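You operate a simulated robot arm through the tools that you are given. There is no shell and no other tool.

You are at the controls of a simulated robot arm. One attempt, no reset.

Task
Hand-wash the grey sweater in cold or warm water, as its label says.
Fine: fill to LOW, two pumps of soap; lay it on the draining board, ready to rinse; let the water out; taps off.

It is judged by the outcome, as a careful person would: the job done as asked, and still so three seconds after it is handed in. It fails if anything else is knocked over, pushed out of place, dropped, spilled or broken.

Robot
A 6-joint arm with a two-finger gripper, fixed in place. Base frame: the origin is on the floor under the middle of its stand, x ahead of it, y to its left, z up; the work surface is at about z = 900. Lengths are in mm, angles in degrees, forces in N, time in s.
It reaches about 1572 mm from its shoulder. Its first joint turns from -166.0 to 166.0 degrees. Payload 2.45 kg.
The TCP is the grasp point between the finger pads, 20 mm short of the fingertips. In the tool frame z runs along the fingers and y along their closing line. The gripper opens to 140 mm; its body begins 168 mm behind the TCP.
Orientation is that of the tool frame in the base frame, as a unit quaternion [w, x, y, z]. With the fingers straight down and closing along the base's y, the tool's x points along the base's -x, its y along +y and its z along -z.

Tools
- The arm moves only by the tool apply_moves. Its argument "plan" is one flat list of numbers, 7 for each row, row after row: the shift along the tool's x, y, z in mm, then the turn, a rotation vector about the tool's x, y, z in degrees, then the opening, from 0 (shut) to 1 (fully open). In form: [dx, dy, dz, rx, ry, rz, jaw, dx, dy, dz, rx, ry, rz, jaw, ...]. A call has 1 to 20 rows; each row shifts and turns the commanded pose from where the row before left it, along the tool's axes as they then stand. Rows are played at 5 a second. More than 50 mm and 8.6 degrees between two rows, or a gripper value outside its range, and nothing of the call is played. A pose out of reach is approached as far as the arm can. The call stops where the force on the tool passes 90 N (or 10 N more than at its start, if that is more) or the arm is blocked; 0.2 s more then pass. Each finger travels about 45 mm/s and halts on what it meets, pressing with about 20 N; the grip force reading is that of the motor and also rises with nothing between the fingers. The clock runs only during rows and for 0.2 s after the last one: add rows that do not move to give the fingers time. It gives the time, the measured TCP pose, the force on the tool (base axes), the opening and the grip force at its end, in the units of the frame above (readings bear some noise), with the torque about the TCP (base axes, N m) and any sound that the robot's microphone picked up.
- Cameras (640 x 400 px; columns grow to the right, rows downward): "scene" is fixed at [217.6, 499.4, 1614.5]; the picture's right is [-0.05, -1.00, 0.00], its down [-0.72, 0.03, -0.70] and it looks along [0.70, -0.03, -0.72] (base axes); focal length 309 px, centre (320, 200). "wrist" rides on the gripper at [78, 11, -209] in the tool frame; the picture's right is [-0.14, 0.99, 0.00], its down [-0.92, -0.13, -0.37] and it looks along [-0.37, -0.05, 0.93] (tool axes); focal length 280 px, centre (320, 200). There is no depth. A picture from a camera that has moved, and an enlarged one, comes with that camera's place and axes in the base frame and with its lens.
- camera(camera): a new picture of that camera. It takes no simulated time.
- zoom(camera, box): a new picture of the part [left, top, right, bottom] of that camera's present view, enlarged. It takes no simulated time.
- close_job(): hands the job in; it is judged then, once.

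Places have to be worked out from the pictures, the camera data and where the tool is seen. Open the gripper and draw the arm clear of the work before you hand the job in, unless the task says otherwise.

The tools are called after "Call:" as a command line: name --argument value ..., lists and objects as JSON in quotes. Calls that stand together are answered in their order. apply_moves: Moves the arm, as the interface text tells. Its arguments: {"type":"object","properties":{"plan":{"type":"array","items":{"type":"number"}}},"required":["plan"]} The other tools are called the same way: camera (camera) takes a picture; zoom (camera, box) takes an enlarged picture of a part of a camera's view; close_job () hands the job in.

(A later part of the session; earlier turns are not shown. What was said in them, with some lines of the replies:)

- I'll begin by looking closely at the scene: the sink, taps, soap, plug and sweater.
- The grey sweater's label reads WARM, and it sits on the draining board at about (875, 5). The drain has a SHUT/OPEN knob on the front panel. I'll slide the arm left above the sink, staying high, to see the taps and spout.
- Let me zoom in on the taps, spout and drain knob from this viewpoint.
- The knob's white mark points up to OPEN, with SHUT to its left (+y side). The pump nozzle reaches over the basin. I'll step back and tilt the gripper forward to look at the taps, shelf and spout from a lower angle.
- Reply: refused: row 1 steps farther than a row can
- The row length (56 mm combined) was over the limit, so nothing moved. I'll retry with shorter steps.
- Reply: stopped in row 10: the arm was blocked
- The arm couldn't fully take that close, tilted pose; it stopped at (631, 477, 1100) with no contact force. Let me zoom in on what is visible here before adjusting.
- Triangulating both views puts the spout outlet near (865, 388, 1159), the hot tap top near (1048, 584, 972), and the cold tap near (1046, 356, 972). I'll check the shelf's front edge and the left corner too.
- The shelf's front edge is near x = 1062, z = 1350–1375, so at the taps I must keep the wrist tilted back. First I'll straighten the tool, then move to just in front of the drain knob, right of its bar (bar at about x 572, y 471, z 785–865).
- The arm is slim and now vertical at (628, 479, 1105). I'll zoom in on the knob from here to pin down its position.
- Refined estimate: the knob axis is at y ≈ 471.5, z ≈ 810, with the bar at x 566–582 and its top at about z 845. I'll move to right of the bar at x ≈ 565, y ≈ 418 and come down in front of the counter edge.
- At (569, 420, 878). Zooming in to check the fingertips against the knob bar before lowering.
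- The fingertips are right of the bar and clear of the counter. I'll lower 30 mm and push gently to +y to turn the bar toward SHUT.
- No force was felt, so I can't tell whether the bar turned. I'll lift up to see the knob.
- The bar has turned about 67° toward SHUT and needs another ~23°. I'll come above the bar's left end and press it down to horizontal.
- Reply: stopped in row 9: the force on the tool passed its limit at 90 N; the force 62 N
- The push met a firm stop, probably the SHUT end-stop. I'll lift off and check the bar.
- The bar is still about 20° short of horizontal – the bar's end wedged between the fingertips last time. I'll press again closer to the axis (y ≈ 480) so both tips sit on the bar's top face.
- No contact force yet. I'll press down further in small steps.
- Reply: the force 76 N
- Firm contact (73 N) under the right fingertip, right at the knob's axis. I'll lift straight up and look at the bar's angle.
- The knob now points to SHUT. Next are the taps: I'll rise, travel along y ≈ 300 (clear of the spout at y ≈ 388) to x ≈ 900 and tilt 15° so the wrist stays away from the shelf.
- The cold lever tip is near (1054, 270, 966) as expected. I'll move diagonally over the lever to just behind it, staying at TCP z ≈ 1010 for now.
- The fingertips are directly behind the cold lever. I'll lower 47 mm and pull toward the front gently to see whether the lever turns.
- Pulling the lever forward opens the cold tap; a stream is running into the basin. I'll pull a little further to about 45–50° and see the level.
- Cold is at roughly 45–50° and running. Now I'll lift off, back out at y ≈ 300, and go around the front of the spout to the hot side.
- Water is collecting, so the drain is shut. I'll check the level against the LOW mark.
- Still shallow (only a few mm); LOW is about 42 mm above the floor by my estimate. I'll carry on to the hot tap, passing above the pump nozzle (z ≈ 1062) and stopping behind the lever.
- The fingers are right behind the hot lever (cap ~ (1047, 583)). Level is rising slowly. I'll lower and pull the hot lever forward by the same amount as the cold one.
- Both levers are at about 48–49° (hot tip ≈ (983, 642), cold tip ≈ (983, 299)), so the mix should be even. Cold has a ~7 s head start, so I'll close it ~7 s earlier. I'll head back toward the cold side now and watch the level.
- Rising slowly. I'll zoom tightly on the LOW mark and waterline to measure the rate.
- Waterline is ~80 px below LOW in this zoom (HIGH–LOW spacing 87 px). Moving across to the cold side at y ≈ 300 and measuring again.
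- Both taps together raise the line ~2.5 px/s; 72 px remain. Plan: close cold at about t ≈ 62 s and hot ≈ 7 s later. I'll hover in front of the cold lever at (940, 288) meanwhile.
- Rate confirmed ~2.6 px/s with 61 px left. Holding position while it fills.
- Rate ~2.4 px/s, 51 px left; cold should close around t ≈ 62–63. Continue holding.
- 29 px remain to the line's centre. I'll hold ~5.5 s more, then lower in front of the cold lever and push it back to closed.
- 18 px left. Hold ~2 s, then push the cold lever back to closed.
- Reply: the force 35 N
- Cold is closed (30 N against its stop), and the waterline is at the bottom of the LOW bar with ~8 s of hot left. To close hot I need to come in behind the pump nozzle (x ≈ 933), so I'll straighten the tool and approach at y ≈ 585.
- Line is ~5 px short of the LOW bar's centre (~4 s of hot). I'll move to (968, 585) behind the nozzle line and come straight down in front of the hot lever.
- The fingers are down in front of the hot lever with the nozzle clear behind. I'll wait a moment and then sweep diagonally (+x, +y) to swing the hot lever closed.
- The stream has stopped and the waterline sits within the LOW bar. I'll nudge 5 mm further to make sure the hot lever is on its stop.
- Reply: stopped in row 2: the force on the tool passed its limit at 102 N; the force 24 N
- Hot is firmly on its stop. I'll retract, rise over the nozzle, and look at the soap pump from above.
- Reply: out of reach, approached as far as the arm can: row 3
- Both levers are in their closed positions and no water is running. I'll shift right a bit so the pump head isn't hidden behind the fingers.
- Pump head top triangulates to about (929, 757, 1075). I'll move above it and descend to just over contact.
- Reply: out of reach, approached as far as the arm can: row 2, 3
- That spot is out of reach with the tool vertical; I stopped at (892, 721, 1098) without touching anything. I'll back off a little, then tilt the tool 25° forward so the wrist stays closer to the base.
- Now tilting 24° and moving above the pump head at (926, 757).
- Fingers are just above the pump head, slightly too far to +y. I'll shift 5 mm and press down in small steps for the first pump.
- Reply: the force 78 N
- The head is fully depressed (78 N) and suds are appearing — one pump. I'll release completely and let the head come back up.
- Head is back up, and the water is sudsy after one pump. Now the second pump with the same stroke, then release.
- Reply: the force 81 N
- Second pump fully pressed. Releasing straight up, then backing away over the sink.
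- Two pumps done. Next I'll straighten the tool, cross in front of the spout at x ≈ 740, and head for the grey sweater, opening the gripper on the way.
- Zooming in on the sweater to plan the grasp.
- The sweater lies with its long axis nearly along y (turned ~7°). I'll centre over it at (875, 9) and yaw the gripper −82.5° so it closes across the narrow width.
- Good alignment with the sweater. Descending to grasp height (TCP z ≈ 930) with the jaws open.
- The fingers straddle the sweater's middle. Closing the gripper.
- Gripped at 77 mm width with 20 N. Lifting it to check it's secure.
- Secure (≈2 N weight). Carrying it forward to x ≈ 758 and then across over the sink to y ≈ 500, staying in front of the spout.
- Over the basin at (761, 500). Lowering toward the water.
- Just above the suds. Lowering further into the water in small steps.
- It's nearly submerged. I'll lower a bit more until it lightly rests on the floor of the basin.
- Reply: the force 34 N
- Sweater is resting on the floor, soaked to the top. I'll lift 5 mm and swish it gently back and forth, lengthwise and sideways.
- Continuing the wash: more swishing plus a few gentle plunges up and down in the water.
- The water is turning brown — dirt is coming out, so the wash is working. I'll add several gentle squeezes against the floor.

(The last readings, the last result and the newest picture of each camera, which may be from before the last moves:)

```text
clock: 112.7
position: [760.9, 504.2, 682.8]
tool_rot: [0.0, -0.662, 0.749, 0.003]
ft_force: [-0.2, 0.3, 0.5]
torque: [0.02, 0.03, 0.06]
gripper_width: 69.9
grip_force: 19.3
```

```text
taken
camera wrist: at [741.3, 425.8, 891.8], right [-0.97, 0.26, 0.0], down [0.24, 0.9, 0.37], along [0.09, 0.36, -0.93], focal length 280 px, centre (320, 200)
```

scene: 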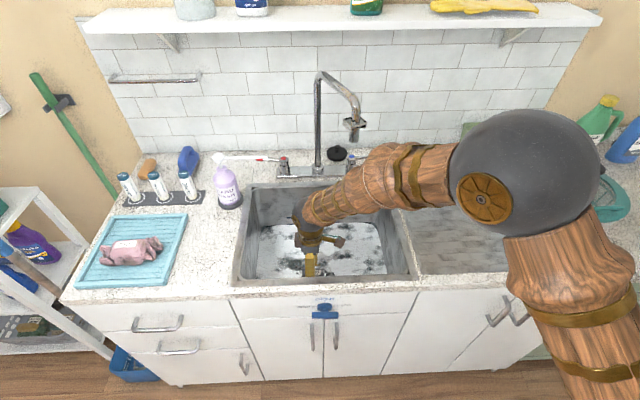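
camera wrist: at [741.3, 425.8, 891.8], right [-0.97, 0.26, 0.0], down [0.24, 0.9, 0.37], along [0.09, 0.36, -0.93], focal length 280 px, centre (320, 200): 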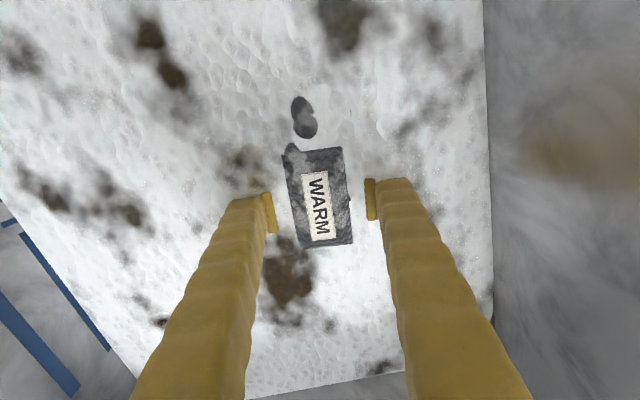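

Still gripped well. A couple more rounds of swishing to make sure the dirt is fully out.

Call:
apply_moves --plan '[0, 0, -4, 0, 0, 0, 0, -24.9, 3, 0, 0, 0, 0, 0, -24.9, 3, 0, 0, 0, 0, 0, -24.9, 3, 0, 0, 0, 0, 0, 24.9, -3, 0, 0, 0, 0, 0, 24.9, -3, 0, 0, 0, 0, 0, 24.9, -3, 0, 0, 0, 0, 0, -24.9, 3, 0, 0, 0, 0, 0, -24.9, 3, 0, 0, 0, 0, 0, -24.9, 3, 0, 0, 0, 0, 0, 24.9, -3, 0, 0, 0, 0, 0, 24.9, -3, 0, 0, 0, 0, 0, 24.9, -3, 0, 0, 0, 0, 0, -2.4, -19.9, 0, 0, 0, 0, 0, -2.4, -19.9, 0, 0, 0, 0, 0, -2.4, -19.9, 0, 0, 0, 0, 0, 2.4, 19.9, 0, 0, 0, 0, 0, 2.4, 19.9, 0, 0, 0, 0, 0, 2.4, 19.9, 0, 0, 0, 0, 0]'

Call:
camera --camera "wrist"

Call:
apply_moves --plan '[-24.9, 3, 0, 0, 0, 0, 0, -24.9, 3, 0, 0, 0, 0, 0, -24.9, 3, 0, 0, 0, 0, 0, 24.9, -3, 0, 0, 0, 0, 0, 24.9, -3, 0, 0, 0, 0, 0, 24.9, -3, 0, 0, 0, 0, 0, 0, 0, -20, 0, 0, 0, 0, 0, 0, -20, 0, 0, 0, 0, 0, 0, 20, 0, 0, 0, 0, 0, 0, 20, 0, 0, 0, 0, 0, 0, -20, 0, 0, 0, 0, 0, 0, -20, 0, 0, 0, 0, 0, 0, 20, 0, 0, 0, 0, 0, 0, 20, 0, 0, 0, 0, -2.4, -19.9, 0, 0, 0, 0, 0, -2.4, -19.9, 0, 0, 0, 0, 0, -2.4, -19.9, 0, 0, 0, 0, 0, 2.4, 19.9, 0, 0, 0, 0, 0, 2.4, 19.9, 0, 0, 0, 0, 0, 2.4, 19.9, 0, 0, 0, 0, 0]'

Call:
camera --camera "wrist"

```text
clock: 116.7
position: [760.6, 501.3, 686.4]
tool_rot: [0.0, -0.662, 0.749, 0.004]
ft_force: [0.9, -0.7, -2.6]
torque: [0.01, 0.01, 0.02]
gripper_width: 69.2
grip_force: 20.3
```

```text
taken
camera wrist: at [741.7, 424.4, 895.2], right [-0.97, 0.26, 0.0], down [0.24, 0.9, 0.37], along [0.09, 0.36, -0.93], focal length 280 px, centre (320, 200)
```

wrist: 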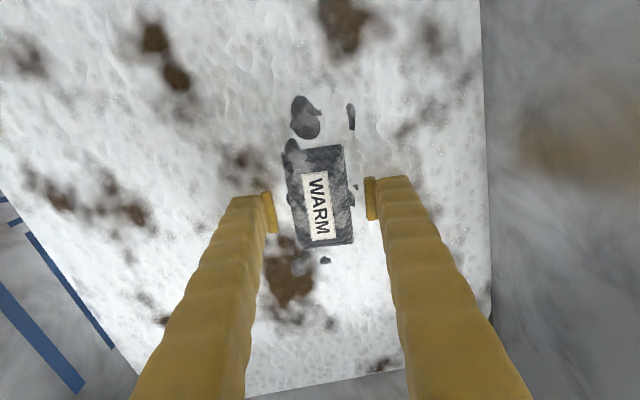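

```text
clock: 120.9
position: [761.2, 503.1, 687.5]
tool_rot: [0.001, -0.663, 0.749, 0.003]
ft_force: [0.1, -0.7, -2.5]
torque: [0.02, 0.0, 0.01]
gripper_width: 69.5
grip_force: 20.3
```

```text
taken
camera wrist: at [741.8, 425.1, 896.4], right [-0.97, 0.26, 0.0], down [0.24, 0.9, 0.37], along [0.09, 0.36, -0.93], focal length 280 px, centre (320, 200)
```

wrist: 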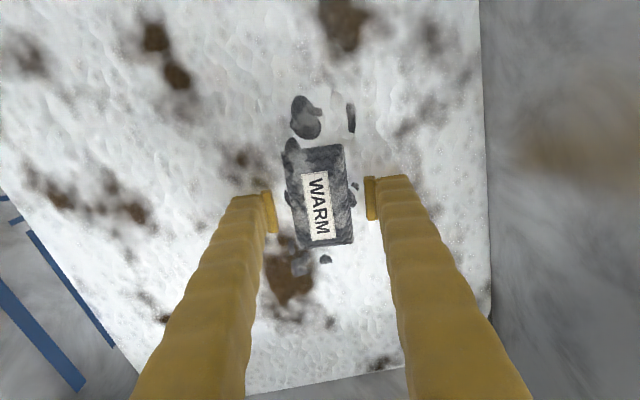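

I'll lift it just out of the water, still over the basin, to inspect how clean it is.

Call:
apply_moves --plan '[0, 0, -25, 0, 0, 0, 0, 0, 0, -25, 0, 0, 0, 0, 0, 0, -30, 0, 0, 0, 0, 0, 0, -40, 0, 0, 0, 0, 0, 0, 0, 0, 0, 0, 0, 0, 0, 0, 0, 0, 0, 0]'

Call:
zoom --camera "wrist" --box '[240, 70, 400, 290]'

Call:
zoom --camera "scene" --box '[240, 180, 410, 290]'

```text
clock: 122.3
position: [761.6, 503.4, 809.2]
tool_rot: [0.001, -0.663, 0.749, 0.004]
ft_force: [-1.5, 0.3, -2.0]
torque: [0.02, 0.01, -0.03]
gripper_width: 69.3
grip_force: 20.3
```

```text
1.82 times, centred on (320, 180) of wrist
camera zoom: at [742.3, 425.1, 1016.7], right [-0.97, 0.26, 0.0], down [0.24, 0.9, 0.37], along [0.09, 0.36, -0.93], focal length 510 px, centre (320, 236)
```

zoom: 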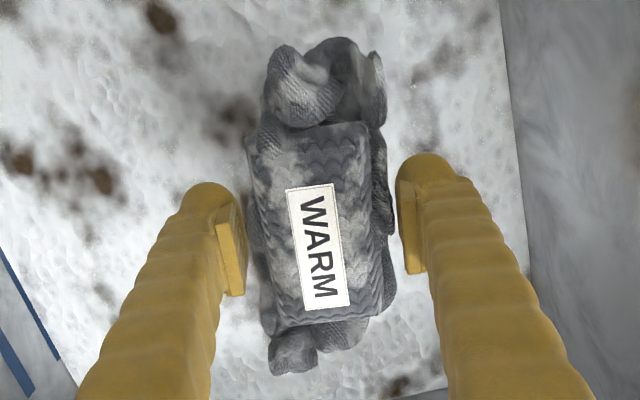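

```text
3.64 times, centred on (325, 235) of scene
camera zoom: at [217.6, 499.4, 1614.5], right [-0.05, -1.0, 0.0], down [-0.72, 0.03, -0.7], along [0.7, -0.03, -0.72], focal length 1124 px, centre (302, 73)
```

zoom: 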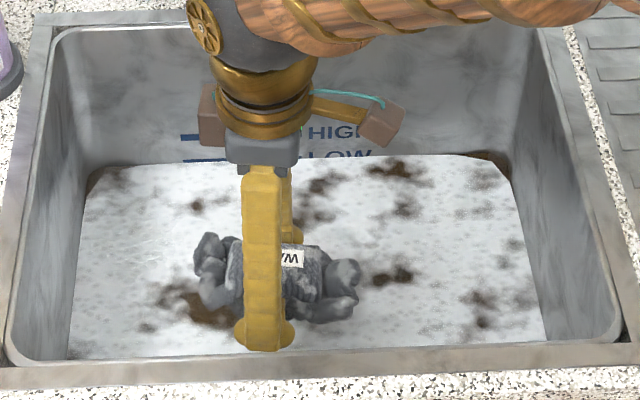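

The visible wool looks clean and soapy. For good measure, one more dip-and-swish round, then I'll drain it over the basin.

Call:
apply_moves --plan '[0, 0, 40, 0, 0, 0, 0, 0, 0, 40, 0, 0, 0, 0, 0, 0, 40, 0, 0, 0, 0, -24.9, 3, 0, 0, 0, 0, 0, -24.9, 3, 0, 0, 0, 0, 0, -24.9, 3, 0, 0, 0, 0, 0, 24.9, -3, 0, 0, 0, 0, 0, 24.9, -3, 0, 0, 0, 0, 0, 24.9, -3, 0, 0, 0, 0, 0, -2.4, -19.9, 0, 0, 0, 0, 0, -2.4, -19.9, 0, 0, 0, 0, 0, -2.4, -19.9, 0, 0, 0, 0, 0, 2.4, 19.9, 0, 0, 0, 0, 0, 2.4, 19.9, 0, 0, 0, 0, 0, 2.4, 19.9, 0, 0, 0, 0, 0, 0, 0, -20, 0, 0, 0, 0, 0, 0, -20, 0, 0, 0, 0, 0, 0, 20, 0, 0, 0, 0, 0, 0, 20, 0, 0, 0, 0]'

Call:
camera --camera "wrist"

```text
clock: 126.3
position: [761.1, 503.0, 688.7]
tool_rot: [0.0, -0.662, 0.749, 0.004]
ft_force: [0.4, -0.4, -2.1]
torque: [0.0, 0.03, 0.04]
gripper_width: 69.5
grip_force: 20.0
```

```text
taken
camera wrist: at [741.7, 425.2, 896.5], right [-0.97, 0.26, 0.0], down [0.24, 0.9, 0.37], along [0.09, 0.36, -0.93], focal length 280 px, centre (320, 200)
```

wrist: 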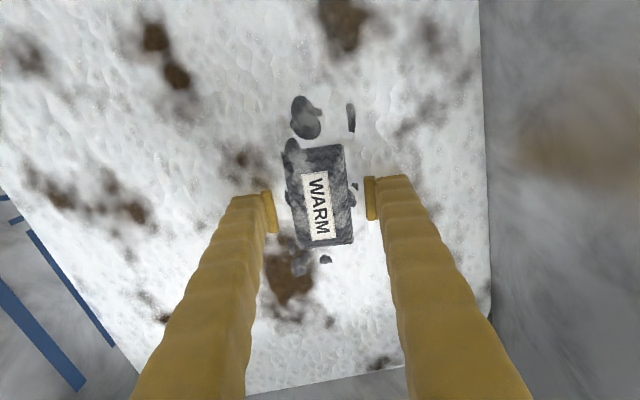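

The water colour has stopped changing. Lifting out and holding it over the basin for several seconds to drip.

Call:
apply_moves --plan '[0, 0, -30, 0, 0, 0, 0, 0, 0, -40, 0, 0, 0, 0, 0, 0, -40, 0, 0, 0, 0, 0, 0, 0, 0, 0, 0, 0, 0, 0, 0, 0, 0, 0, 0, 0, 0, 0, 0, 0, 0, 0, 0, 0, 0, 0, 0, 0, 0, 0, 0, 0, 0, 0, 0, 0, 0, 0, 0, 0, 0, 0, 0, 0, 0, 0, 0, 0, 0, 0, 0, 0, 0, 0, 0, 0, 0, 0, 0, 0, 0, 0, 0, 0, 0, 0, 0, 0, 0, 0, 0, 0, 0, 0, 0, 0, 0, 0, 0, 0, 0, 0, 0, 0, 0, 0, 0, 0, 0, 0, 0, 0, 0, 0, 0, 0, 0, 0, 0, 0, 0, 0, 0, 0, 0, 0, 0, 0, 0, 0, 0, 0, 0, 0, 0, 0, 0, 0, 0, 0]'

Call:
zoom --camera "scene" --box '[240, 180, 410, 290]'

```text
clock: 130.5
position: [759.6, 499.5, 800.4]
tool_rot: [0.0, -0.663, 0.749, 0.003]
ft_force: [-0.6, -0.1, -2.1]
torque: [0.03, -0.03, -0.01]
gripper_width: 69.4
grip_force: 20.0
```

```text
3.64 times, centred on (325, 235) of scene
camera zoom: at [217.6, 499.4, 1614.5], right [-0.05, -1.0, 0.0], down [-0.72, 0.03, -0.7], along [0.7, -0.03, -0.72], focal length 1124 px, centre (302, 73)
```

zoom: 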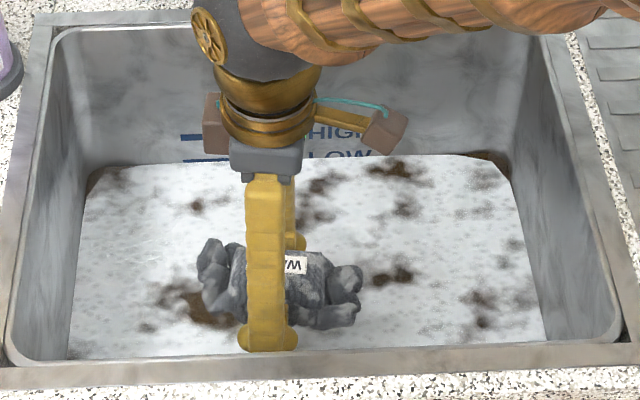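

No dripping seen. Raising and carrying it over to the draining board at about (765, 90).

Call:
apply_moves --plan '[0, 0, -48, 0, 0, 0, 0, 0, 0, -48, 0, 0, 0, 0, 0, 0, -48, 0, 0, 0, 0, 0, 0, -48, 0, 0, 0, 0, 0, 0, -20, 0, 0, 0, 0, 45.2, -5.55, 0, 0, 0, 0, 0, 45.2, -5.55, 0, 0, 0, 0, 0, 45.2, -5.55, 0, 0, 0, 0, 0, 45.2, -5.55, 0, 0, 0, 0, 0, 45.2, -5.55, 0, 0, 0, 0, 0, 45.2, -5.55, 0, 0, 0, 0, 0, 45.2, -5.55, 0, 0, 0, 0, 0, 45.2, -5.55, 0, 0, 0, 0, 0, 45.2, -5.55, 0, 0, 0, 0, 0, 0, 0, 0, 0, 0, 0, 0]'

Call:
camera --camera "scene"

Call:
camera --camera "wrist"

```text
clock: 133.7
position: [764.5, 91.4, 1006.2]
tool_rot: [0.001, -0.663, 0.749, 0.003]
ft_force: [-1.0, -0.8, -2.3]
torque: [0.03, 0.01, 0.01]
gripper_width: 69.6
grip_force: 20.1
```

```text
taken
```

scene: 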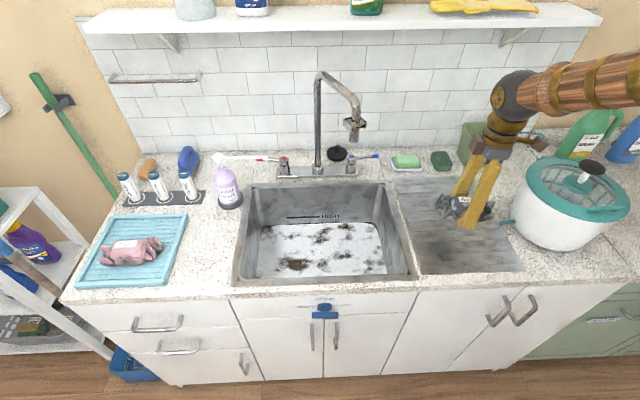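

```text
taken
camera wrist: at [744.6, 13.7, 1215.4], right [-0.97, 0.26, 0.0], down [0.24, 0.9, 0.37], along [0.09, 0.36, -0.93], focal length 280 px, centre (320, 200)
```

wrist: 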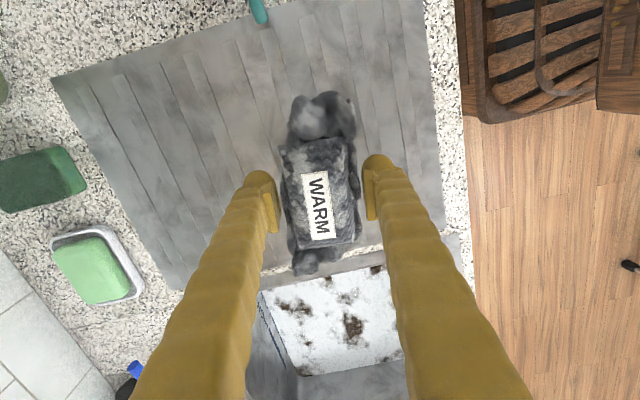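

Let me check the sweater closely before laying it down.

Call:
zoom --camera "scene" --box '[420, 150, 520, 240]'

Call:
zoom --camera "wrist" --box '[240, 60, 400, 290]'

```text
4.44 times, centred on (470, 195) of scene
camera zoom: at [217.6, 499.4, 1614.5], right [-0.05, -1.0, 0.0], down [-0.72, 0.03, -0.7], along [0.7, -0.03, -0.72], focal length 1374 px, centre (-347, 222)
```

zoom: 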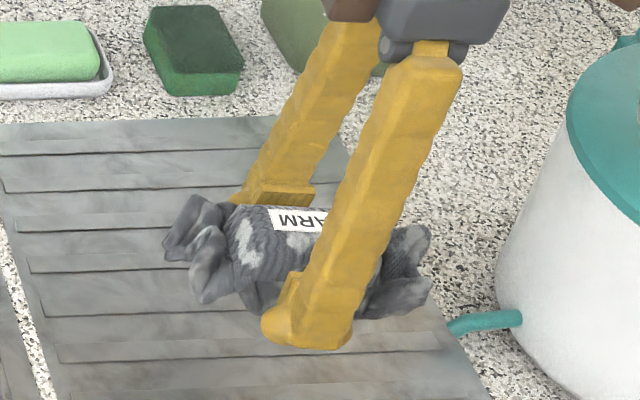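

```text
1.74 times, centred on (320, 175) of wrist
camera zoom: at [744.6, 13.7, 1215.4], right [-0.97, 0.26, 0.0], down [0.24, 0.9, 0.37], along [0.09, 0.36, -0.93], focal length 488 px, centre (320, 244)
```

zoom: 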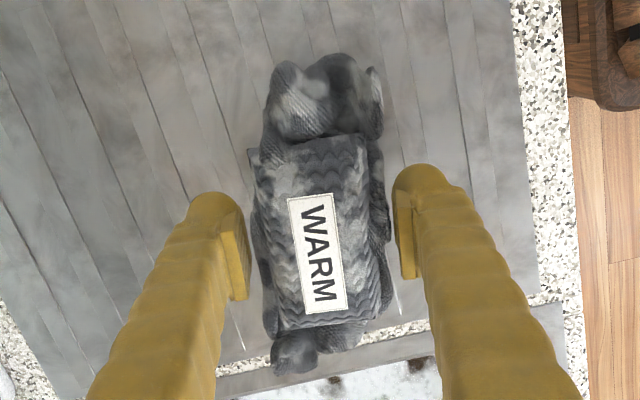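

Clean, soapy and within the board. Lowering it gently onto the draining board.

Call:
apply_moves --plan '[0, 0, 30, 0, 0, 0, 0, 0, 0, 25, 0, 0, 0, 0, 0, 0, 12, 0, 0, 0, 0, 0, 0, 6, 0, 0, 0, 0, 0, 0, 4, 0, 0, 0, 0, 0, 0, 3, 0, 0, 0, 0, 0, 0, 0, 0, 0, 0, 0]'

Call:
zoom --camera "scene" --box '[400, 150, 520, 260]'

```text
clock: 135.3
position: [761.6, 90.7, 928.1]
tool_rot: [0.002, -0.663, 0.749, 0.003]
ft_force: [0.5, -0.3, -1.8]
torque: [0.0, 0.0, 0.01]
gripper_width: 69.3
grip_force: 20.1
```

```text
3.64 times, centred on (460, 205) of scene
camera zoom: at [217.6, 499.4, 1614.5], right [-0.05, -1.0, 0.0], down [-0.72, 0.03, -0.7], along [0.7, -0.03, -0.72], focal length 1124 px, centre (-189, 182)
```

zoom: 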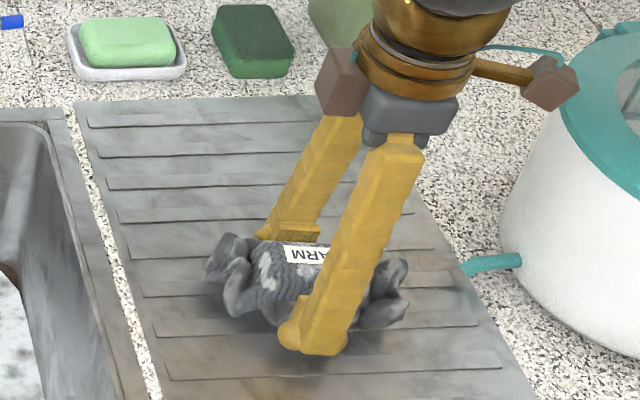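

Nearly down. A few more millimetres until it touches.

Call:
apply_moves --plan '[0, 0, 3, 0, 0, 0, 0, 0, 0, 3, 0, 0, 0, 0, 0, 0, 0, 0, 0, 0, 0]'

```text
clock: 136.1
position: [762.8, 90.7, 923.6]
tool_rot: [0.001, -0.663, 0.749, 0.002]
ft_force: [-0.3, -2.5, 34.9]
torque: [0.02, 0.01, 0.0]
gripper_width: 70.5
grip_force: 20.2
```

Contact made. I'll ease up slightly, open the jaws wide, and lift straight up.

Call:
apply_moves --plan '[0, 0, -2, 0, 0, 0, 0, 0, 0, 0, 0, 0, 0, 0.6, 0, 0, 0, 0, 0, 0, 0.75, 0, 0, 0, 0, 0, 0, 0.85, 0, 0, 0, 0, 0, 0, 0.85, 0, 0, 0, 0, 0, 0, 0.85, 0, 0, -20, 0, 0, 0, 0.85, 0, 0, -40, 0, 0, 0, 0.85, 0, 0, -45, 0, 0, 0, 0.85, 0, 0, -45, 0, 0, 0, 0.85, 0, 0, 0, 0, 0, 0, 0.85]'

Call:
camera --camera "scene"

Call:
camera --camera "wrist"

```text
clock: 138.5
position: [763.2, 90.1, 1075.9]
tool_rot: [0.001, -0.663, 0.749, 0.003]
ft_force: [0.3, 0.2, 0.1]
torque: [0.02, 0.02, 0.01]
gripper_width: 118.9
grip_force: 0.0
```

```text
taken
```

scene: 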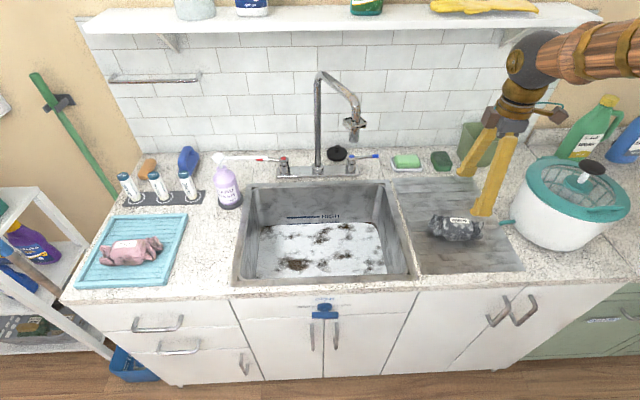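

```text
taken
camera wrist: at [743.6, 11.9, 1283.9], right [-0.97, 0.26, 0.0], down [0.24, 0.9, 0.37], along [0.09, 0.36, -0.93], focal length 280 px, centre (320, 200)
```

wrist: 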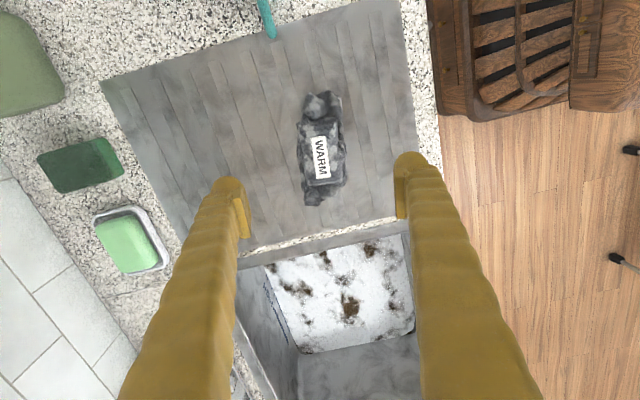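

Sweater is laid flat on the draining board. Now to let the water out: I'll yaw the tool back, close the fingers and return to the drain knob.

Call:
apply_moves --plan '[0, 0, 0, 0, 0, 8.25, 0.6, 0, 0, 0, 0, 0, 8.25, 0.4, 0, 0, 0, 0, 0, 8.25, 0.2, 0, 0, 0, 0, 0, 8.25, 0, 0, 0, 0, 0, 0, 8.25, 0, 0, 0, 0, 0, 0, 8.25, 0, 0, 0, 0, 0, 0, 8.25, 0, 0, 0, 0, 0, 0, 8.25, 0, 0, 0, 0, 0, 0, 8.25, 0, 0, 0, 0, 0, 0, 8.25, 0, 49, 0, 0, 0, 0, 0, 0, 49, 0, 0, 0, 0, 0, 0, 49, 0, 0, 0, 0, 0, 0, 49, 0, 0, 0, 0, 0, 0, 0, 48, 0, 0, 0, 0, 0, 0, 48, 0, 0, 0, 0, 0, 0, 0, 0, 0, 0, 0, 0]'

Call:
camera --camera "scene"

```text
clock: 142.1
position: [562.7, 183.5, 1076.3]
tool_rot: [-0.001, -0.005, 1.0, 0.003]
ft_force: [-0.2, -0.1, 0.0]
torque: [0.0, -0.03, 0.02]
gripper_width: 0.0
grip_force: 20.0
```

```text
taken
```

scene: 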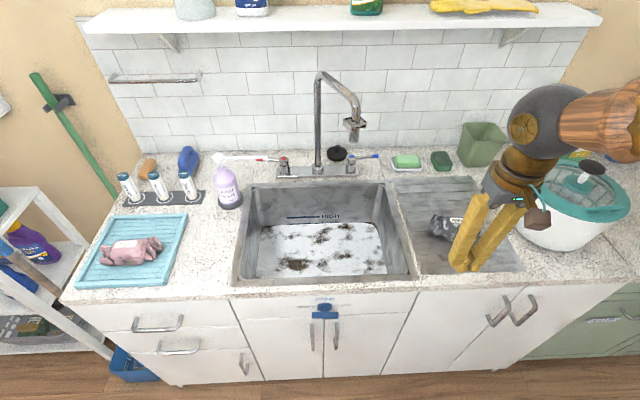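

Continuing to above the knob's right end (y ≈ 436), then down in front of the counter edge.

Call:
apply_moves --plan '[-4, 49, 0, 0, 0, 0, 0, 0, 49, 0, 0, 0, 0, 0, 0, 49, 0, 0, 0, 0, 0, 0, 49, 0, 0, 0, 0, 0, 0, 49, 0, 0, 0, 0, 0, 0, 7, 0, 0, 0, 0, 0, 0, 0, 45, 0, 0, 0, 0, 0, 0, 45, 0, 0, 0, 0, 0, 0, 45, 0, 0, 0, 0, 0, 0, 45, 0, 0, 0, 0, 0, 0, 0, 0, 0, 0, 0]'

Call:
zoom --camera "wrist" --box '[240, 90, 430, 240]'

Call:
zoom --camera "scene" --box '[290, 260, 390, 340]'

```text
clock: 144.5
position: [564.6, 436.5, 893.3]
tool_rot: [0.0, -0.005, 1.0, 0.003]
ft_force: [-0.1, 0.7, 0.0]
torque: [0.02, 0.03, 0.02]
gripper_width: 0.1
grip_force: 20.1
```

```text
2.67 times, centred on (335, 165) of wrist
camera zoom: at [488.0, 444.3, 1103.2], right [0.13, 0.99, 0.0], down [0.92, -0.12, 0.37], along [0.36, -0.04, -0.93], focal length 748 px, centre (280, 293)
```

zoom: 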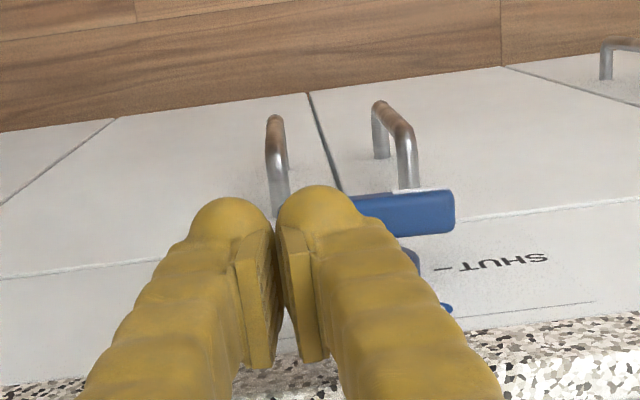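

```text
5.00 times, centred on (340, 300) of scene
camera zoom: at [217.6, 499.4, 1614.5], right [-0.05, -1.0, 0.0], down [-0.72, 0.03, -0.7], along [0.7, -0.03, -0.72], focal length 1546 px, centre (220, -300)
```

zoom: 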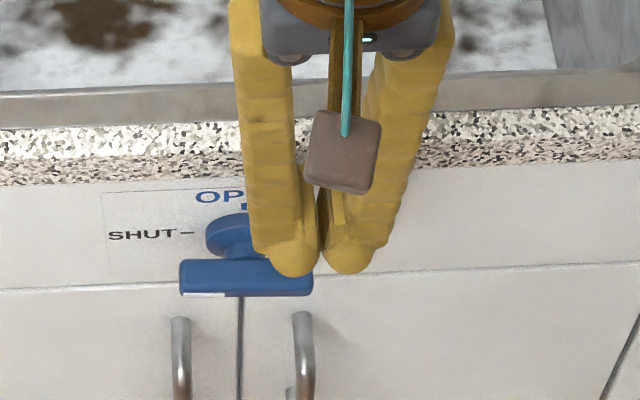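

The left fingertip is over the bar's right half, ~22 mm from the axis. Pressing down to rotate the bar toward OPEN.

Call:
apply_moves --plan '[0, 0, 30, 0, 0, 0, 0, 0, 0, 20, 0, 0, 0, 0, 0, 0, 5, 0, 0, 0, 0, 0, 0, 5, 0, 0, 0, 0, 0, 0, 5, 0, 0, 0, 0, 0, 0, 5, 0, 0, 0, 0, 0, 0, 5, 0, 0, 0, 0, 0, 0, 0, 0, 0, 0, 0]'

Call:
zoom --camera "scene" --box '[290, 260, 390, 340]'

Call:
zoom --camera "wrist" --box '[240, 90, 430, 240]'

```text
clock: 146.3
position: [565.8, 438.2, 820.6]
tool_rot: [-0.001, -0.004, 1.0, 0.003]
ft_force: [-0.6, -0.1, 1.0]
torque: [-0.02, 0.01, 0.03]
gripper_width: 0.0
grip_force: 19.8
```

```text
5.00 times, centred on (340, 300) of scene
camera zoom: at [217.6, 499.4, 1614.5], right [-0.05, -1.0, 0.0], down [-0.72, 0.03, -0.7], along [0.7, -0.03, -0.72], focal length 1546 px, centre (220, -300)
```

zoom: 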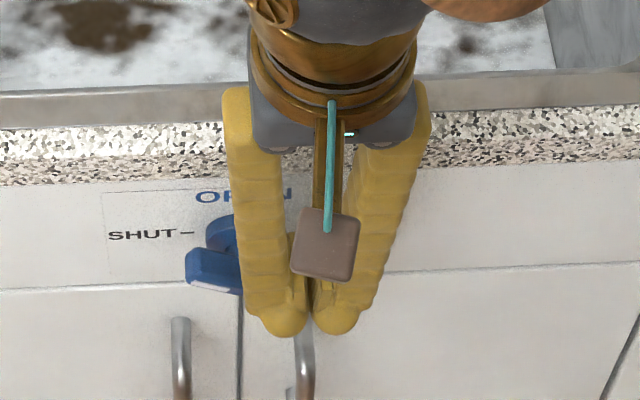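

```text
2.67 times, centred on (335, 165) of wrist
camera zoom: at [487.7, 446.8, 1030.6], right [0.13, 0.99, 0.0], down [0.92, -0.12, 0.37], along [0.36, -0.04, -0.93], focal length 748 px, centre (280, 293)
```

zoom: 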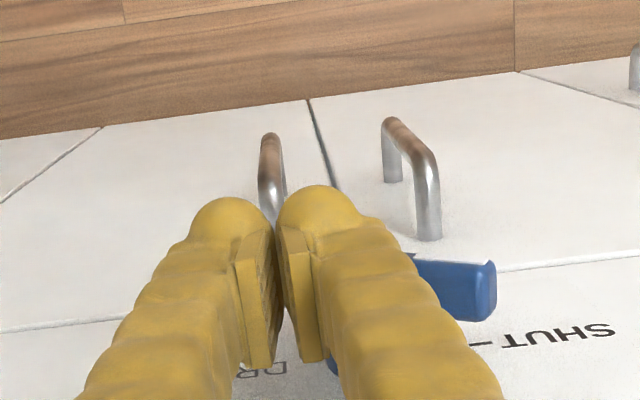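

The bar is turning (about 25° so far). The cabinet handles turn out to be well below (z ≈ 695), so I can keep pressing down.

Call:
apply_moves --plan '[0, 0, 5, 0, 0, 0, 0, 0, 0, 5, 0, 0, 0, 0, 0, 0, 5, 0, 0, 0, 0, 0, 0, 5, 0, 0, 0, 0, 0, 0, 0, 0, 0, 0, 0]'

Call:
zoom --camera "scene" --box '[290, 260, 390, 340]'

Call:
zoom --camera "wrist" --box '[240, 90, 430, 240]'

```text
clock: 147.5
position: [565.1, 437.0, 800.5]
tool_rot: [-0.002, -0.004, 1.0, 0.002]
ft_force: [0.0, -58.1, 35.2]
torque: [1.49, -0.36, -0.54]
gripper_width: 0.1
grip_force: 20.0
```

```text
5.00 times, centred on (340, 300) of scene
camera zoom: at [217.6, 499.4, 1614.5], right [-0.05, -1.0, 0.0], down [-0.72, 0.03, -0.7], along [0.7, -0.03, -0.72], focal length 1546 px, centre (220, -300)
```

zoom: 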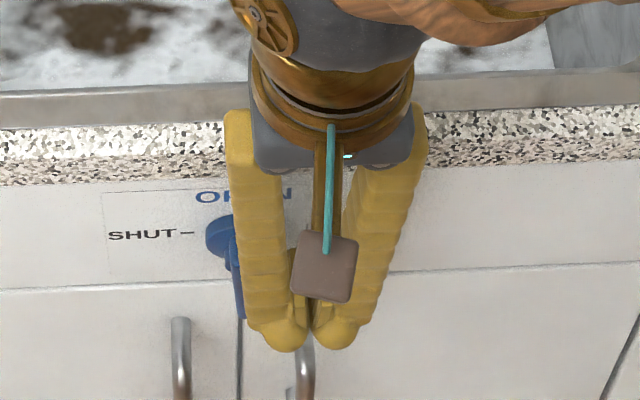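

```text
2.67 times, centred on (335, 165) of wrist
camera zoom: at [488.3, 446.0, 1010.4], right [0.13, 0.99, 0.0], down [0.92, -0.12, 0.37], along [0.36, -0.04, -0.93], focal length 748 px, centre (280, 293)
```

zoom: 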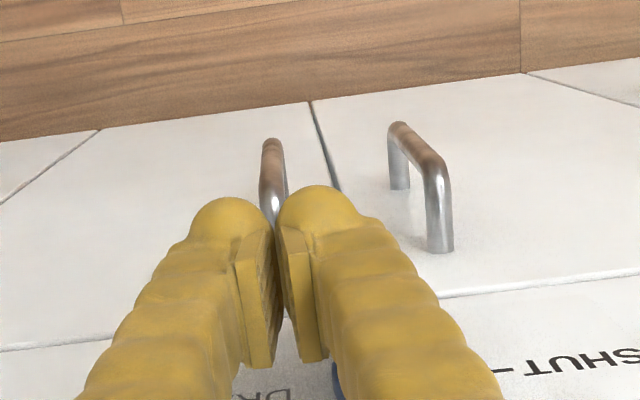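

The bar looks near vertical now, wedged against the finger. I'll slide away to −y and then up, and check the drain.

Call:
apply_moves --plan '[0, -6, 0, 0, 0, 0, 0, 0, -25, 0, 0, 0, 0, 0, 0, -30, -20, 0, 0, 0, 0, 0, 0, -45, 0, 0, 0, 0, 0, 0, -45, 0, 0, 0, 0, 0, 0, 0, 0, 0, 0, 0]'

Call:
zoom --camera "scene" --box '[290, 270, 370, 334]'

Call:
zoom --camera "scene" --box '[230, 150, 420, 290]'

Call:
camera --camera "wrist"

```text
clock: 148.9
position: [564.6, 376.9, 910.4]
tool_rot: [-0.001, -0.005, 1.0, 0.003]
ft_force: [-0.7, 0.1, 0.6]
torque: [-0.01, 0.0, 0.01]
gripper_width: 0.2
grip_force: 20.2
```

```text
6.25 times, centred on (330, 302) of scene
camera zoom: at [217.6, 499.4, 1614.5], right [-0.05, -1.0, 0.0], down [-0.72, 0.03, -0.7], along [0.7, -0.03, -0.72], focal length 1932 px, centre (258, -438)
```

zoom: 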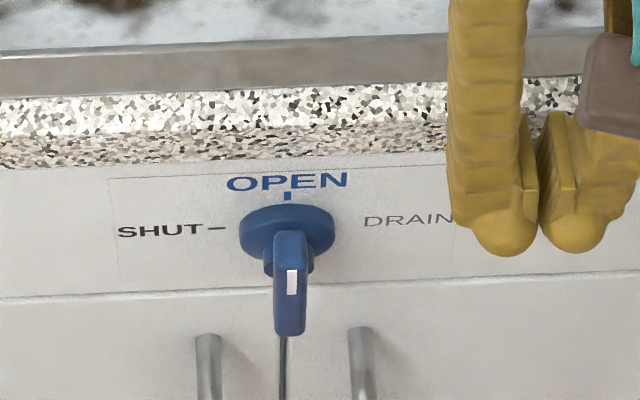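

```text
2.86 times, centred on (325, 220) of scene
camera zoom: at [217.6, 499.4, 1614.5], right [-0.05, -1.0, 0.0], down [-0.72, 0.03, -0.7], along [0.7, -0.03, -0.72], focal length 883 px, centre (306, 143)
```

zoom: 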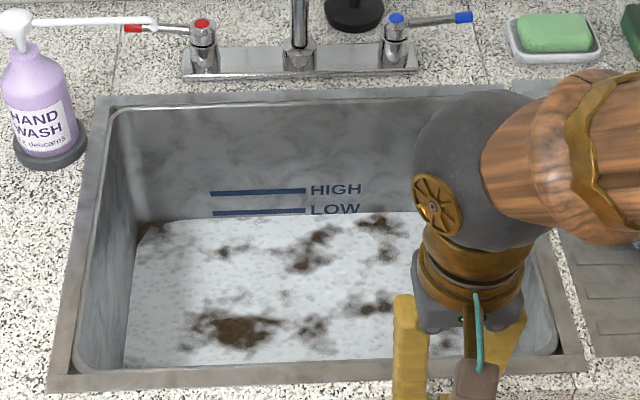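

```text
taken
camera wrist: at [488.2, 384.9, 1121.1], right [0.13, 0.99, 0.0], down [0.92, -0.12, 0.37], along [0.36, -0.04, -0.93], focal length 280 px, centre (320, 200)
```

wrist: 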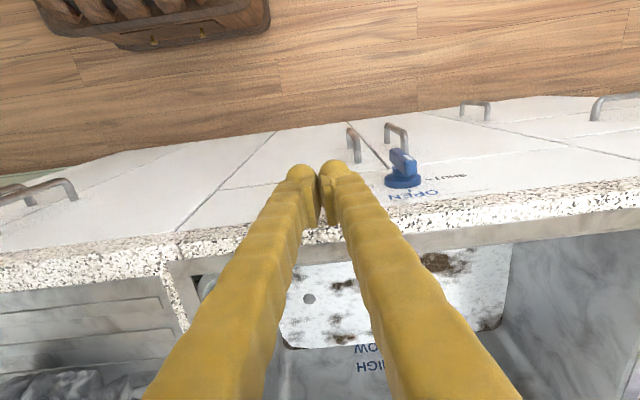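

The knob is back to OPEN (mark straight up), and the water is already dropping. I'll raise the arm and park it clear, then wait for the basin to empty.

Call:
apply_moves --plan '[0, 0, -48, 0, 0, 0, 0, 0, 0, -48, 0, 0, 0, 0, 0, 0, -48, 0, 0, 0, 0, 0, 0, -48, 0, 0, 0, 0, 0, 0, -48, 0, 0, 0, 0, 0, 0, -48, 0, 0, 0, 0, 0, -30, -35, 0, 0, 0, 0.2, 0, -30, -35, 0, 0, 0, 0.4, 0, -48, 0, 0, 0, 0, 0.6, 0, -48, 0, 0, 0, 0, 0.8, 0, -48, 0, 0, 0, 0, 1, 0, 0, 0, 0, 0, 0, 1, 0, 0, 0, 0, 0, 0, 1, 0, 0, 0, 0, 0, 0, 1, 0, 0, 0, 0, 0, 0, 1, 0, 0, 0, 0, 0, 0, 1, 0, 0, 0, 0, 0, 0, 1, 0, 0, 0, 0, 0, 0, 1, 0, 0, 0, 0, 0, 0, 1, 0, 0, 0, 0, 0, 0, 1]'

Call:
camera --camera "scene"

Call:
zoom --camera "scene" --box '[230, 150, 420, 290]'

```text
clock: 153.1
position: [569.3, 169.0, 1268.0]
tool_rot: [-0.001, -0.005, 1.0, 0.002]
ft_force: [-0.3, -0.2, 0.0]
torque: [0.02, 0.0, 0.01]
gripper_width: 139.9
grip_force: 0.1
```

```text
taken
```

scene: 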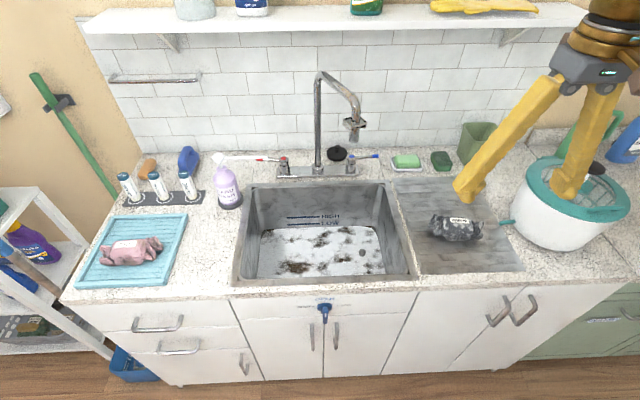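

```text
2.86 times, centred on (325, 220) of scene
camera zoom: at [217.6, 499.4, 1614.5], right [-0.05, -1.0, 0.0], down [-0.72, 0.03, -0.7], along [0.7, -0.03, -0.72], focal length 883 px, centre (306, 143)
```

zoom: 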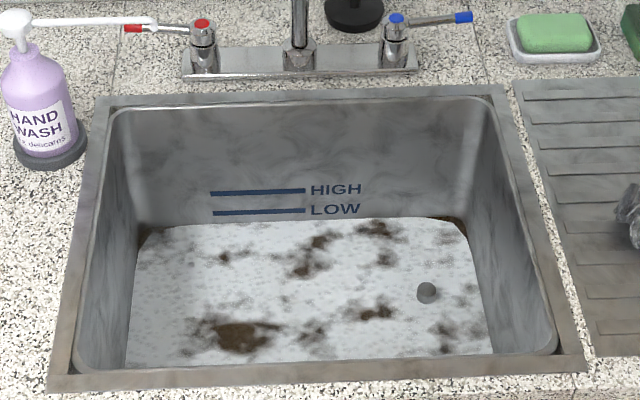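

Draining steadily, taps shut, everything else in place. Waiting for the basin to empty.

Call:
apply_moves --plan '[0, 0, 0, 0, 0, 0, 1, 0, 0, 0, 0, 0, 0, 1, 0, 0, 0, 0, 0, 0, 1, 0, 0, 0, 0, 0, 0, 1, 0, 0, 0, 0, 0, 0, 1, 0, 0, 0, 0, 0, 0, 1, 0, 0, 0, 0, 0, 0, 1, 0, 0, 0, 0, 0, 0, 1, 0, 0, 0, 0, 0, 0, 1, 0, 0, 0, 0, 0, 0, 1, 0, 0, 0, 0, 0, 0, 1, 0, 0, 0, 0, 0, 0, 1, 0, 0, 0, 0, 0, 0, 1, 0, 0, 0, 0, 0, 0, 1, 0, 0, 0, 0, 0, 0, 1, 0, 0, 0, 0, 0, 0, 1, 0, 0, 0, 0, 0, 0, 1, 0, 0, 0, 0, 0, 0, 1, 0, 0, 0, 0, 0, 0, 1, 0, 0, 0, 0, 0, 0, 1]'

Call:
apply_moves --plan '[0, 0, 0, 0, 0, 0, 1, 0, 0, 0, 0, 0, 0, 1, 0, 0, 0, 0, 0, 0, 1, 0, 0, 0, 0, 0, 0, 1, 0, 0, 0, 0, 0, 0, 1, 0, 0, 0, 0, 0, 0, 1, 0, 0, 0, 0, 0, 0, 1, 0, 0, 0, 0, 0, 0, 1, 0, 0, 0, 0, 0, 0, 1, 0, 0, 0, 0, 0, 0, 1, 0, 0, 0, 0, 0, 0, 1, 0, 0, 0, 0, 0, 0, 1, 0, 0, 0, 0, 0, 0, 1, 0, 0, 0, 0, 0, 0, 1, 0, 0, 0, 0, 0, 0, 1, 0, 0, 0, 0, 0, 0, 1, 0, 0, 0, 0, 0, 0, 1, 0, 0, 0, 0, 0, 0, 1, 0, 0, 0, 0, 0, 0, 1, 0, 0, 0, 0, 0, 0, 1]'

Call:
apply_moves --plan '[0, 0, 0, 0, 0, 0, 1, 0, 0, 0, 0, 0, 0, 1, 0, 0, 0, 0, 0, 0, 1, 0, 0, 0, 0, 0, 0, 1, 0, 0, 0, 0, 0, 0, 1, 0, 0, 0, 0, 0, 0, 1, 0, 0, 0, 0, 0, 0, 1, 0, 0, 0, 0, 0, 0, 1, 0, 0, 0, 0, 0, 0, 1, 0, 0, 0, 0, 0, 0, 1, 0, 0, 0, 0, 0, 0, 1, 0, 0, 0, 0, 0, 0, 1, 0, 0, 0, 0, 0, 0, 1, 0, 0, 0, 0, 0, 0, 1, 0, 0, 0, 0, 0, 0, 1, 0, 0, 0, 0, 0, 0, 1, 0, 0, 0, 0, 0, 0, 1, 0, 0, 0, 0, 0, 0, 1, 0, 0, 0, 0, 0, 0, 1, 0, 0, 0, 0, 0, 0, 1]'

Call:
zoom --camera "scene" --box '[230, 150, 420, 290]'

```text
clock: 157.3
position: [568.6, 168.6, 1266.4]
tool_rot: [-0.001, -0.005, 1.0, 0.003]
ft_force: [-0.8, -0.6, 1.0]
torque: [0.03, -0.02, -0.01]
gripper_width: 140.0
grip_force: 0.0
```

```text
clock: 161.5
position: [567.8, 170.0, 1268.3]
tool_rot: [0.0, -0.004, 1.0, 0.002]
ft_force: [0.4, 0.7, 0.5]
torque: [-0.01, 0.04, 0.0]
gripper_width: 139.6
grip_force: 0.0
```

```text
clock: 165.7
position: [569.0, 168.9, 1266.7]
tool_rot: [0.0, -0.005, 1.0, 0.003]
ft_force: [0.9, 0.7, 0.0]
torque: [0.03, -0.02, 0.0]
gripper_width: 139.8
grip_force: 0.1
```

```text
2.86 times, centred on (325, 220) of scene
camera zoom: at [217.6, 499.4, 1614.5], right [-0.05, -1.0, 0.0], down [-0.72, 0.03, -0.7], along [0.7, -0.03, -0.72], focal length 883 px, centre (306, 143)
```

zoom: 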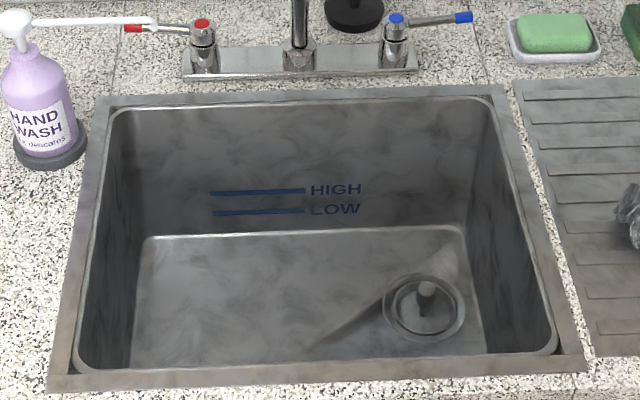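

The basin is empty. Final check of the sweater, taps and surroundings.

Call:
zoom --camera "scene" --box '[390, 160, 530, 280]'

Call:
zoom --camera "scene" --box '[220, 60, 420, 185]'

Call:
zoom --camera "scene" --box '[60, 140, 260, 300]'

Call:
zoom --camera "scene" --box '[290, 270, 370, 334]'

Call:
camera --camera "wrist"

```text
3.33 times, centred on (460, 220) of scene
camera zoom: at [217.6, 499.4, 1614.5], right [-0.05, -1.0, 0.0], down [-0.72, 0.03, -0.7], along [0.7, -0.03, -0.72], focal length 1031 px, centre (-147, 133)
```

zoom: 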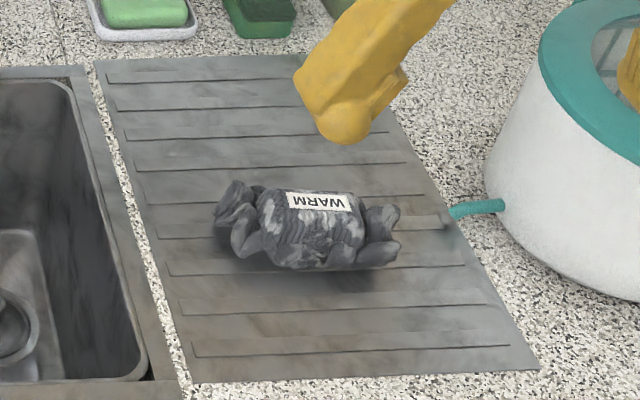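

```text
3.20 times, centred on (320, 122) of scene
camera zoom: at [217.6, 499.4, 1614.5], right [-0.05, -1.0, 0.0], down [-0.72, 0.03, -0.7], along [0.7, -0.03, -0.72], focal length 989 px, centre (320, 448)
```

zoom: 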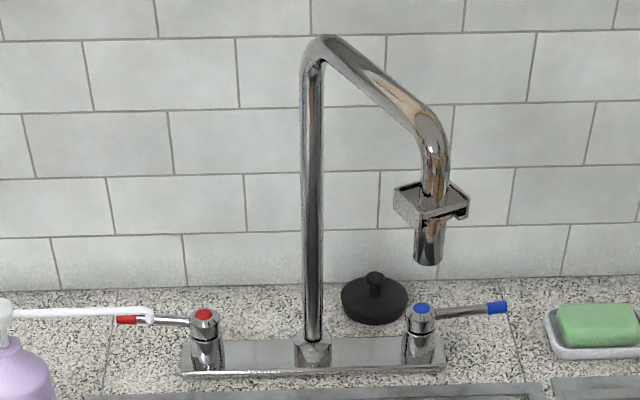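

```text
2.50 times, centred on (160, 220) of scene
camera zoom: at [217.6, 499.4, 1614.5], right [-0.05, -1.0, 0.0], down [-0.72, 0.03, -0.7], along [0.7, -0.03, -0.72], focal length 773 px, centre (720, 150)
```

zoom: 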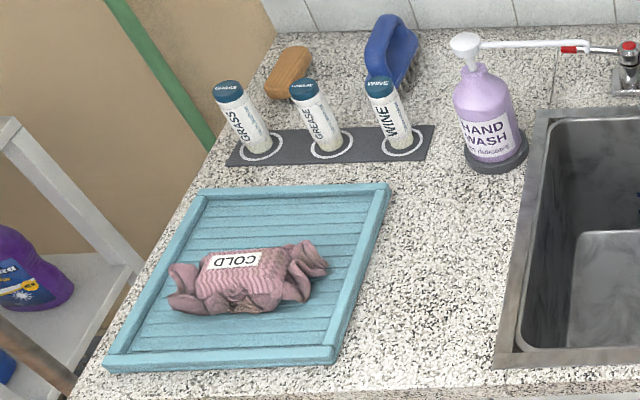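

```text
6.25 times, centred on (330, 302) of scene
camera zoom: at [217.6, 499.4, 1614.5], right [-0.05, -1.0, 0.0], down [-0.72, 0.03, -0.7], along [0.7, -0.03, -0.72], focal length 1932 px, centre (258, -438)
```

zoom: 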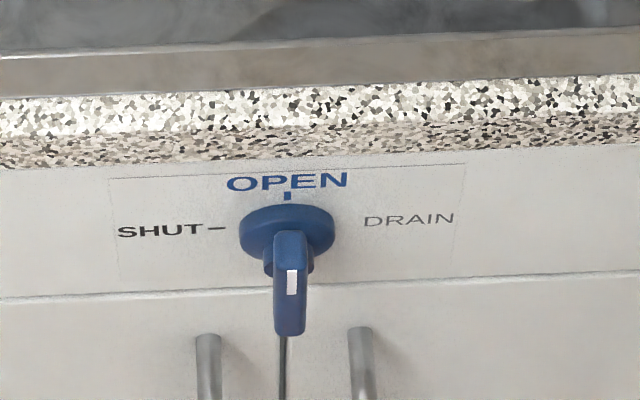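

```text
taken
camera wrist: at [491.5, 178.0, 1476.3], right [0.13, 0.99, 0.0], down [0.92, -0.12, 0.37], along [0.36, -0.04, -0.93], focal length 280 px, centre (320, 200)
```

wrist: 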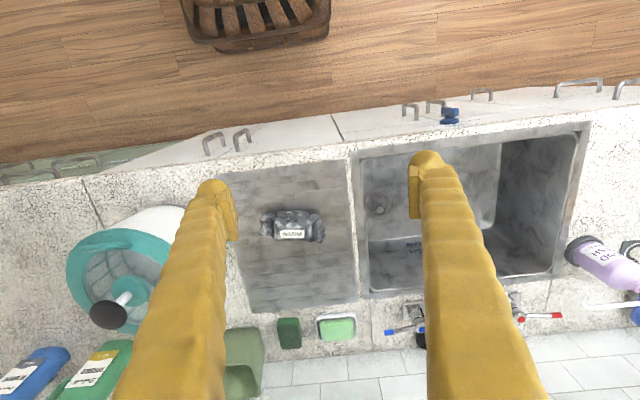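

Everything looks right; I just want to check a faint streak on the board beside the sweater before handing in.

Call:
zoom --camera "scene" --box '[450, 205, 530, 255]'

Call:
zoom --camera "wrist" --box '[220, 160, 370, 310]'

```text
8.00 times, centred on (490, 230) of scene
camera zoom: at [217.6, 499.4, 1614.5], right [-0.05, -1.0, 0.0], down [-0.72, 0.03, -0.7], along [0.7, -0.03, -0.72], focal length 2473 px, centre (-1040, -40)
```

zoom: 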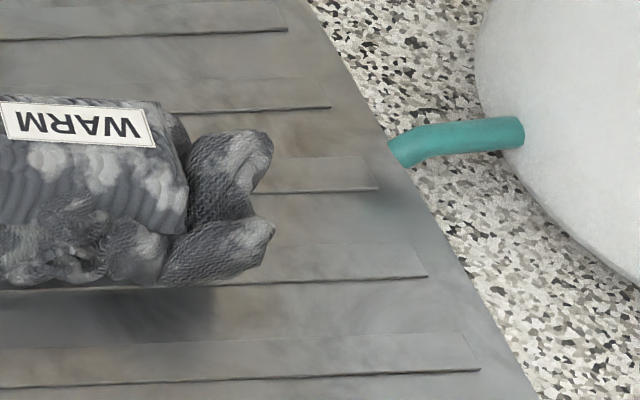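

```text
2.67 times, centred on (295, 235) of wrist
camera zoom: at [491.5, 178.0, 1476.3], right [0.13, 0.99, 0.0], down [0.92, -0.12, 0.37], along [0.36, -0.04, -0.93], focal length 748 px, centre (387, 107)
```

zoom: 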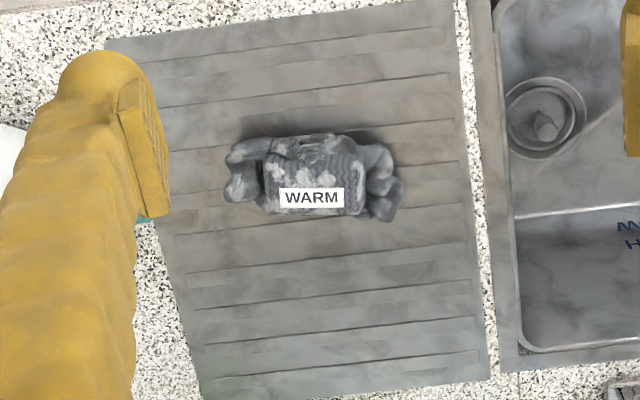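

The streak is only a reflection on the board. The sweater is soapy and lying wholly on the draining board, the basin has drained with the knob at OPEN, both taps are off, and nothing else has moved. The gripper is open and clear of the work, so I'm handing in the job.

Call:
close_job

```text
The job is handed in.
```

I hand-washed the grey sweater in warm water, as its label says, and handed the job in. I don't have the judge's result.

- **Water:** I shut the drain, opened hot and cold about equally for a similar time, and stopped with the waterline on the LOW mark. I could not measure the temperature.
- **Soap:** I gave two full pumps of the hand wash for delicates into the basin.
- **Wash:** I swished and gently squeezed the sweater until the water stopped getting browner. The parts I could see looked clean. I held it over the basin for a few seconds and saw no drips.
- **Finish:** The sweater is lying soapy on the draining board, ready to rinse. The drain is open and the basin is empty. Both taps are off.

In the last pictures nothing else had been moved, knocked over or spilled. The gripper is open and the arm is clear of the work.
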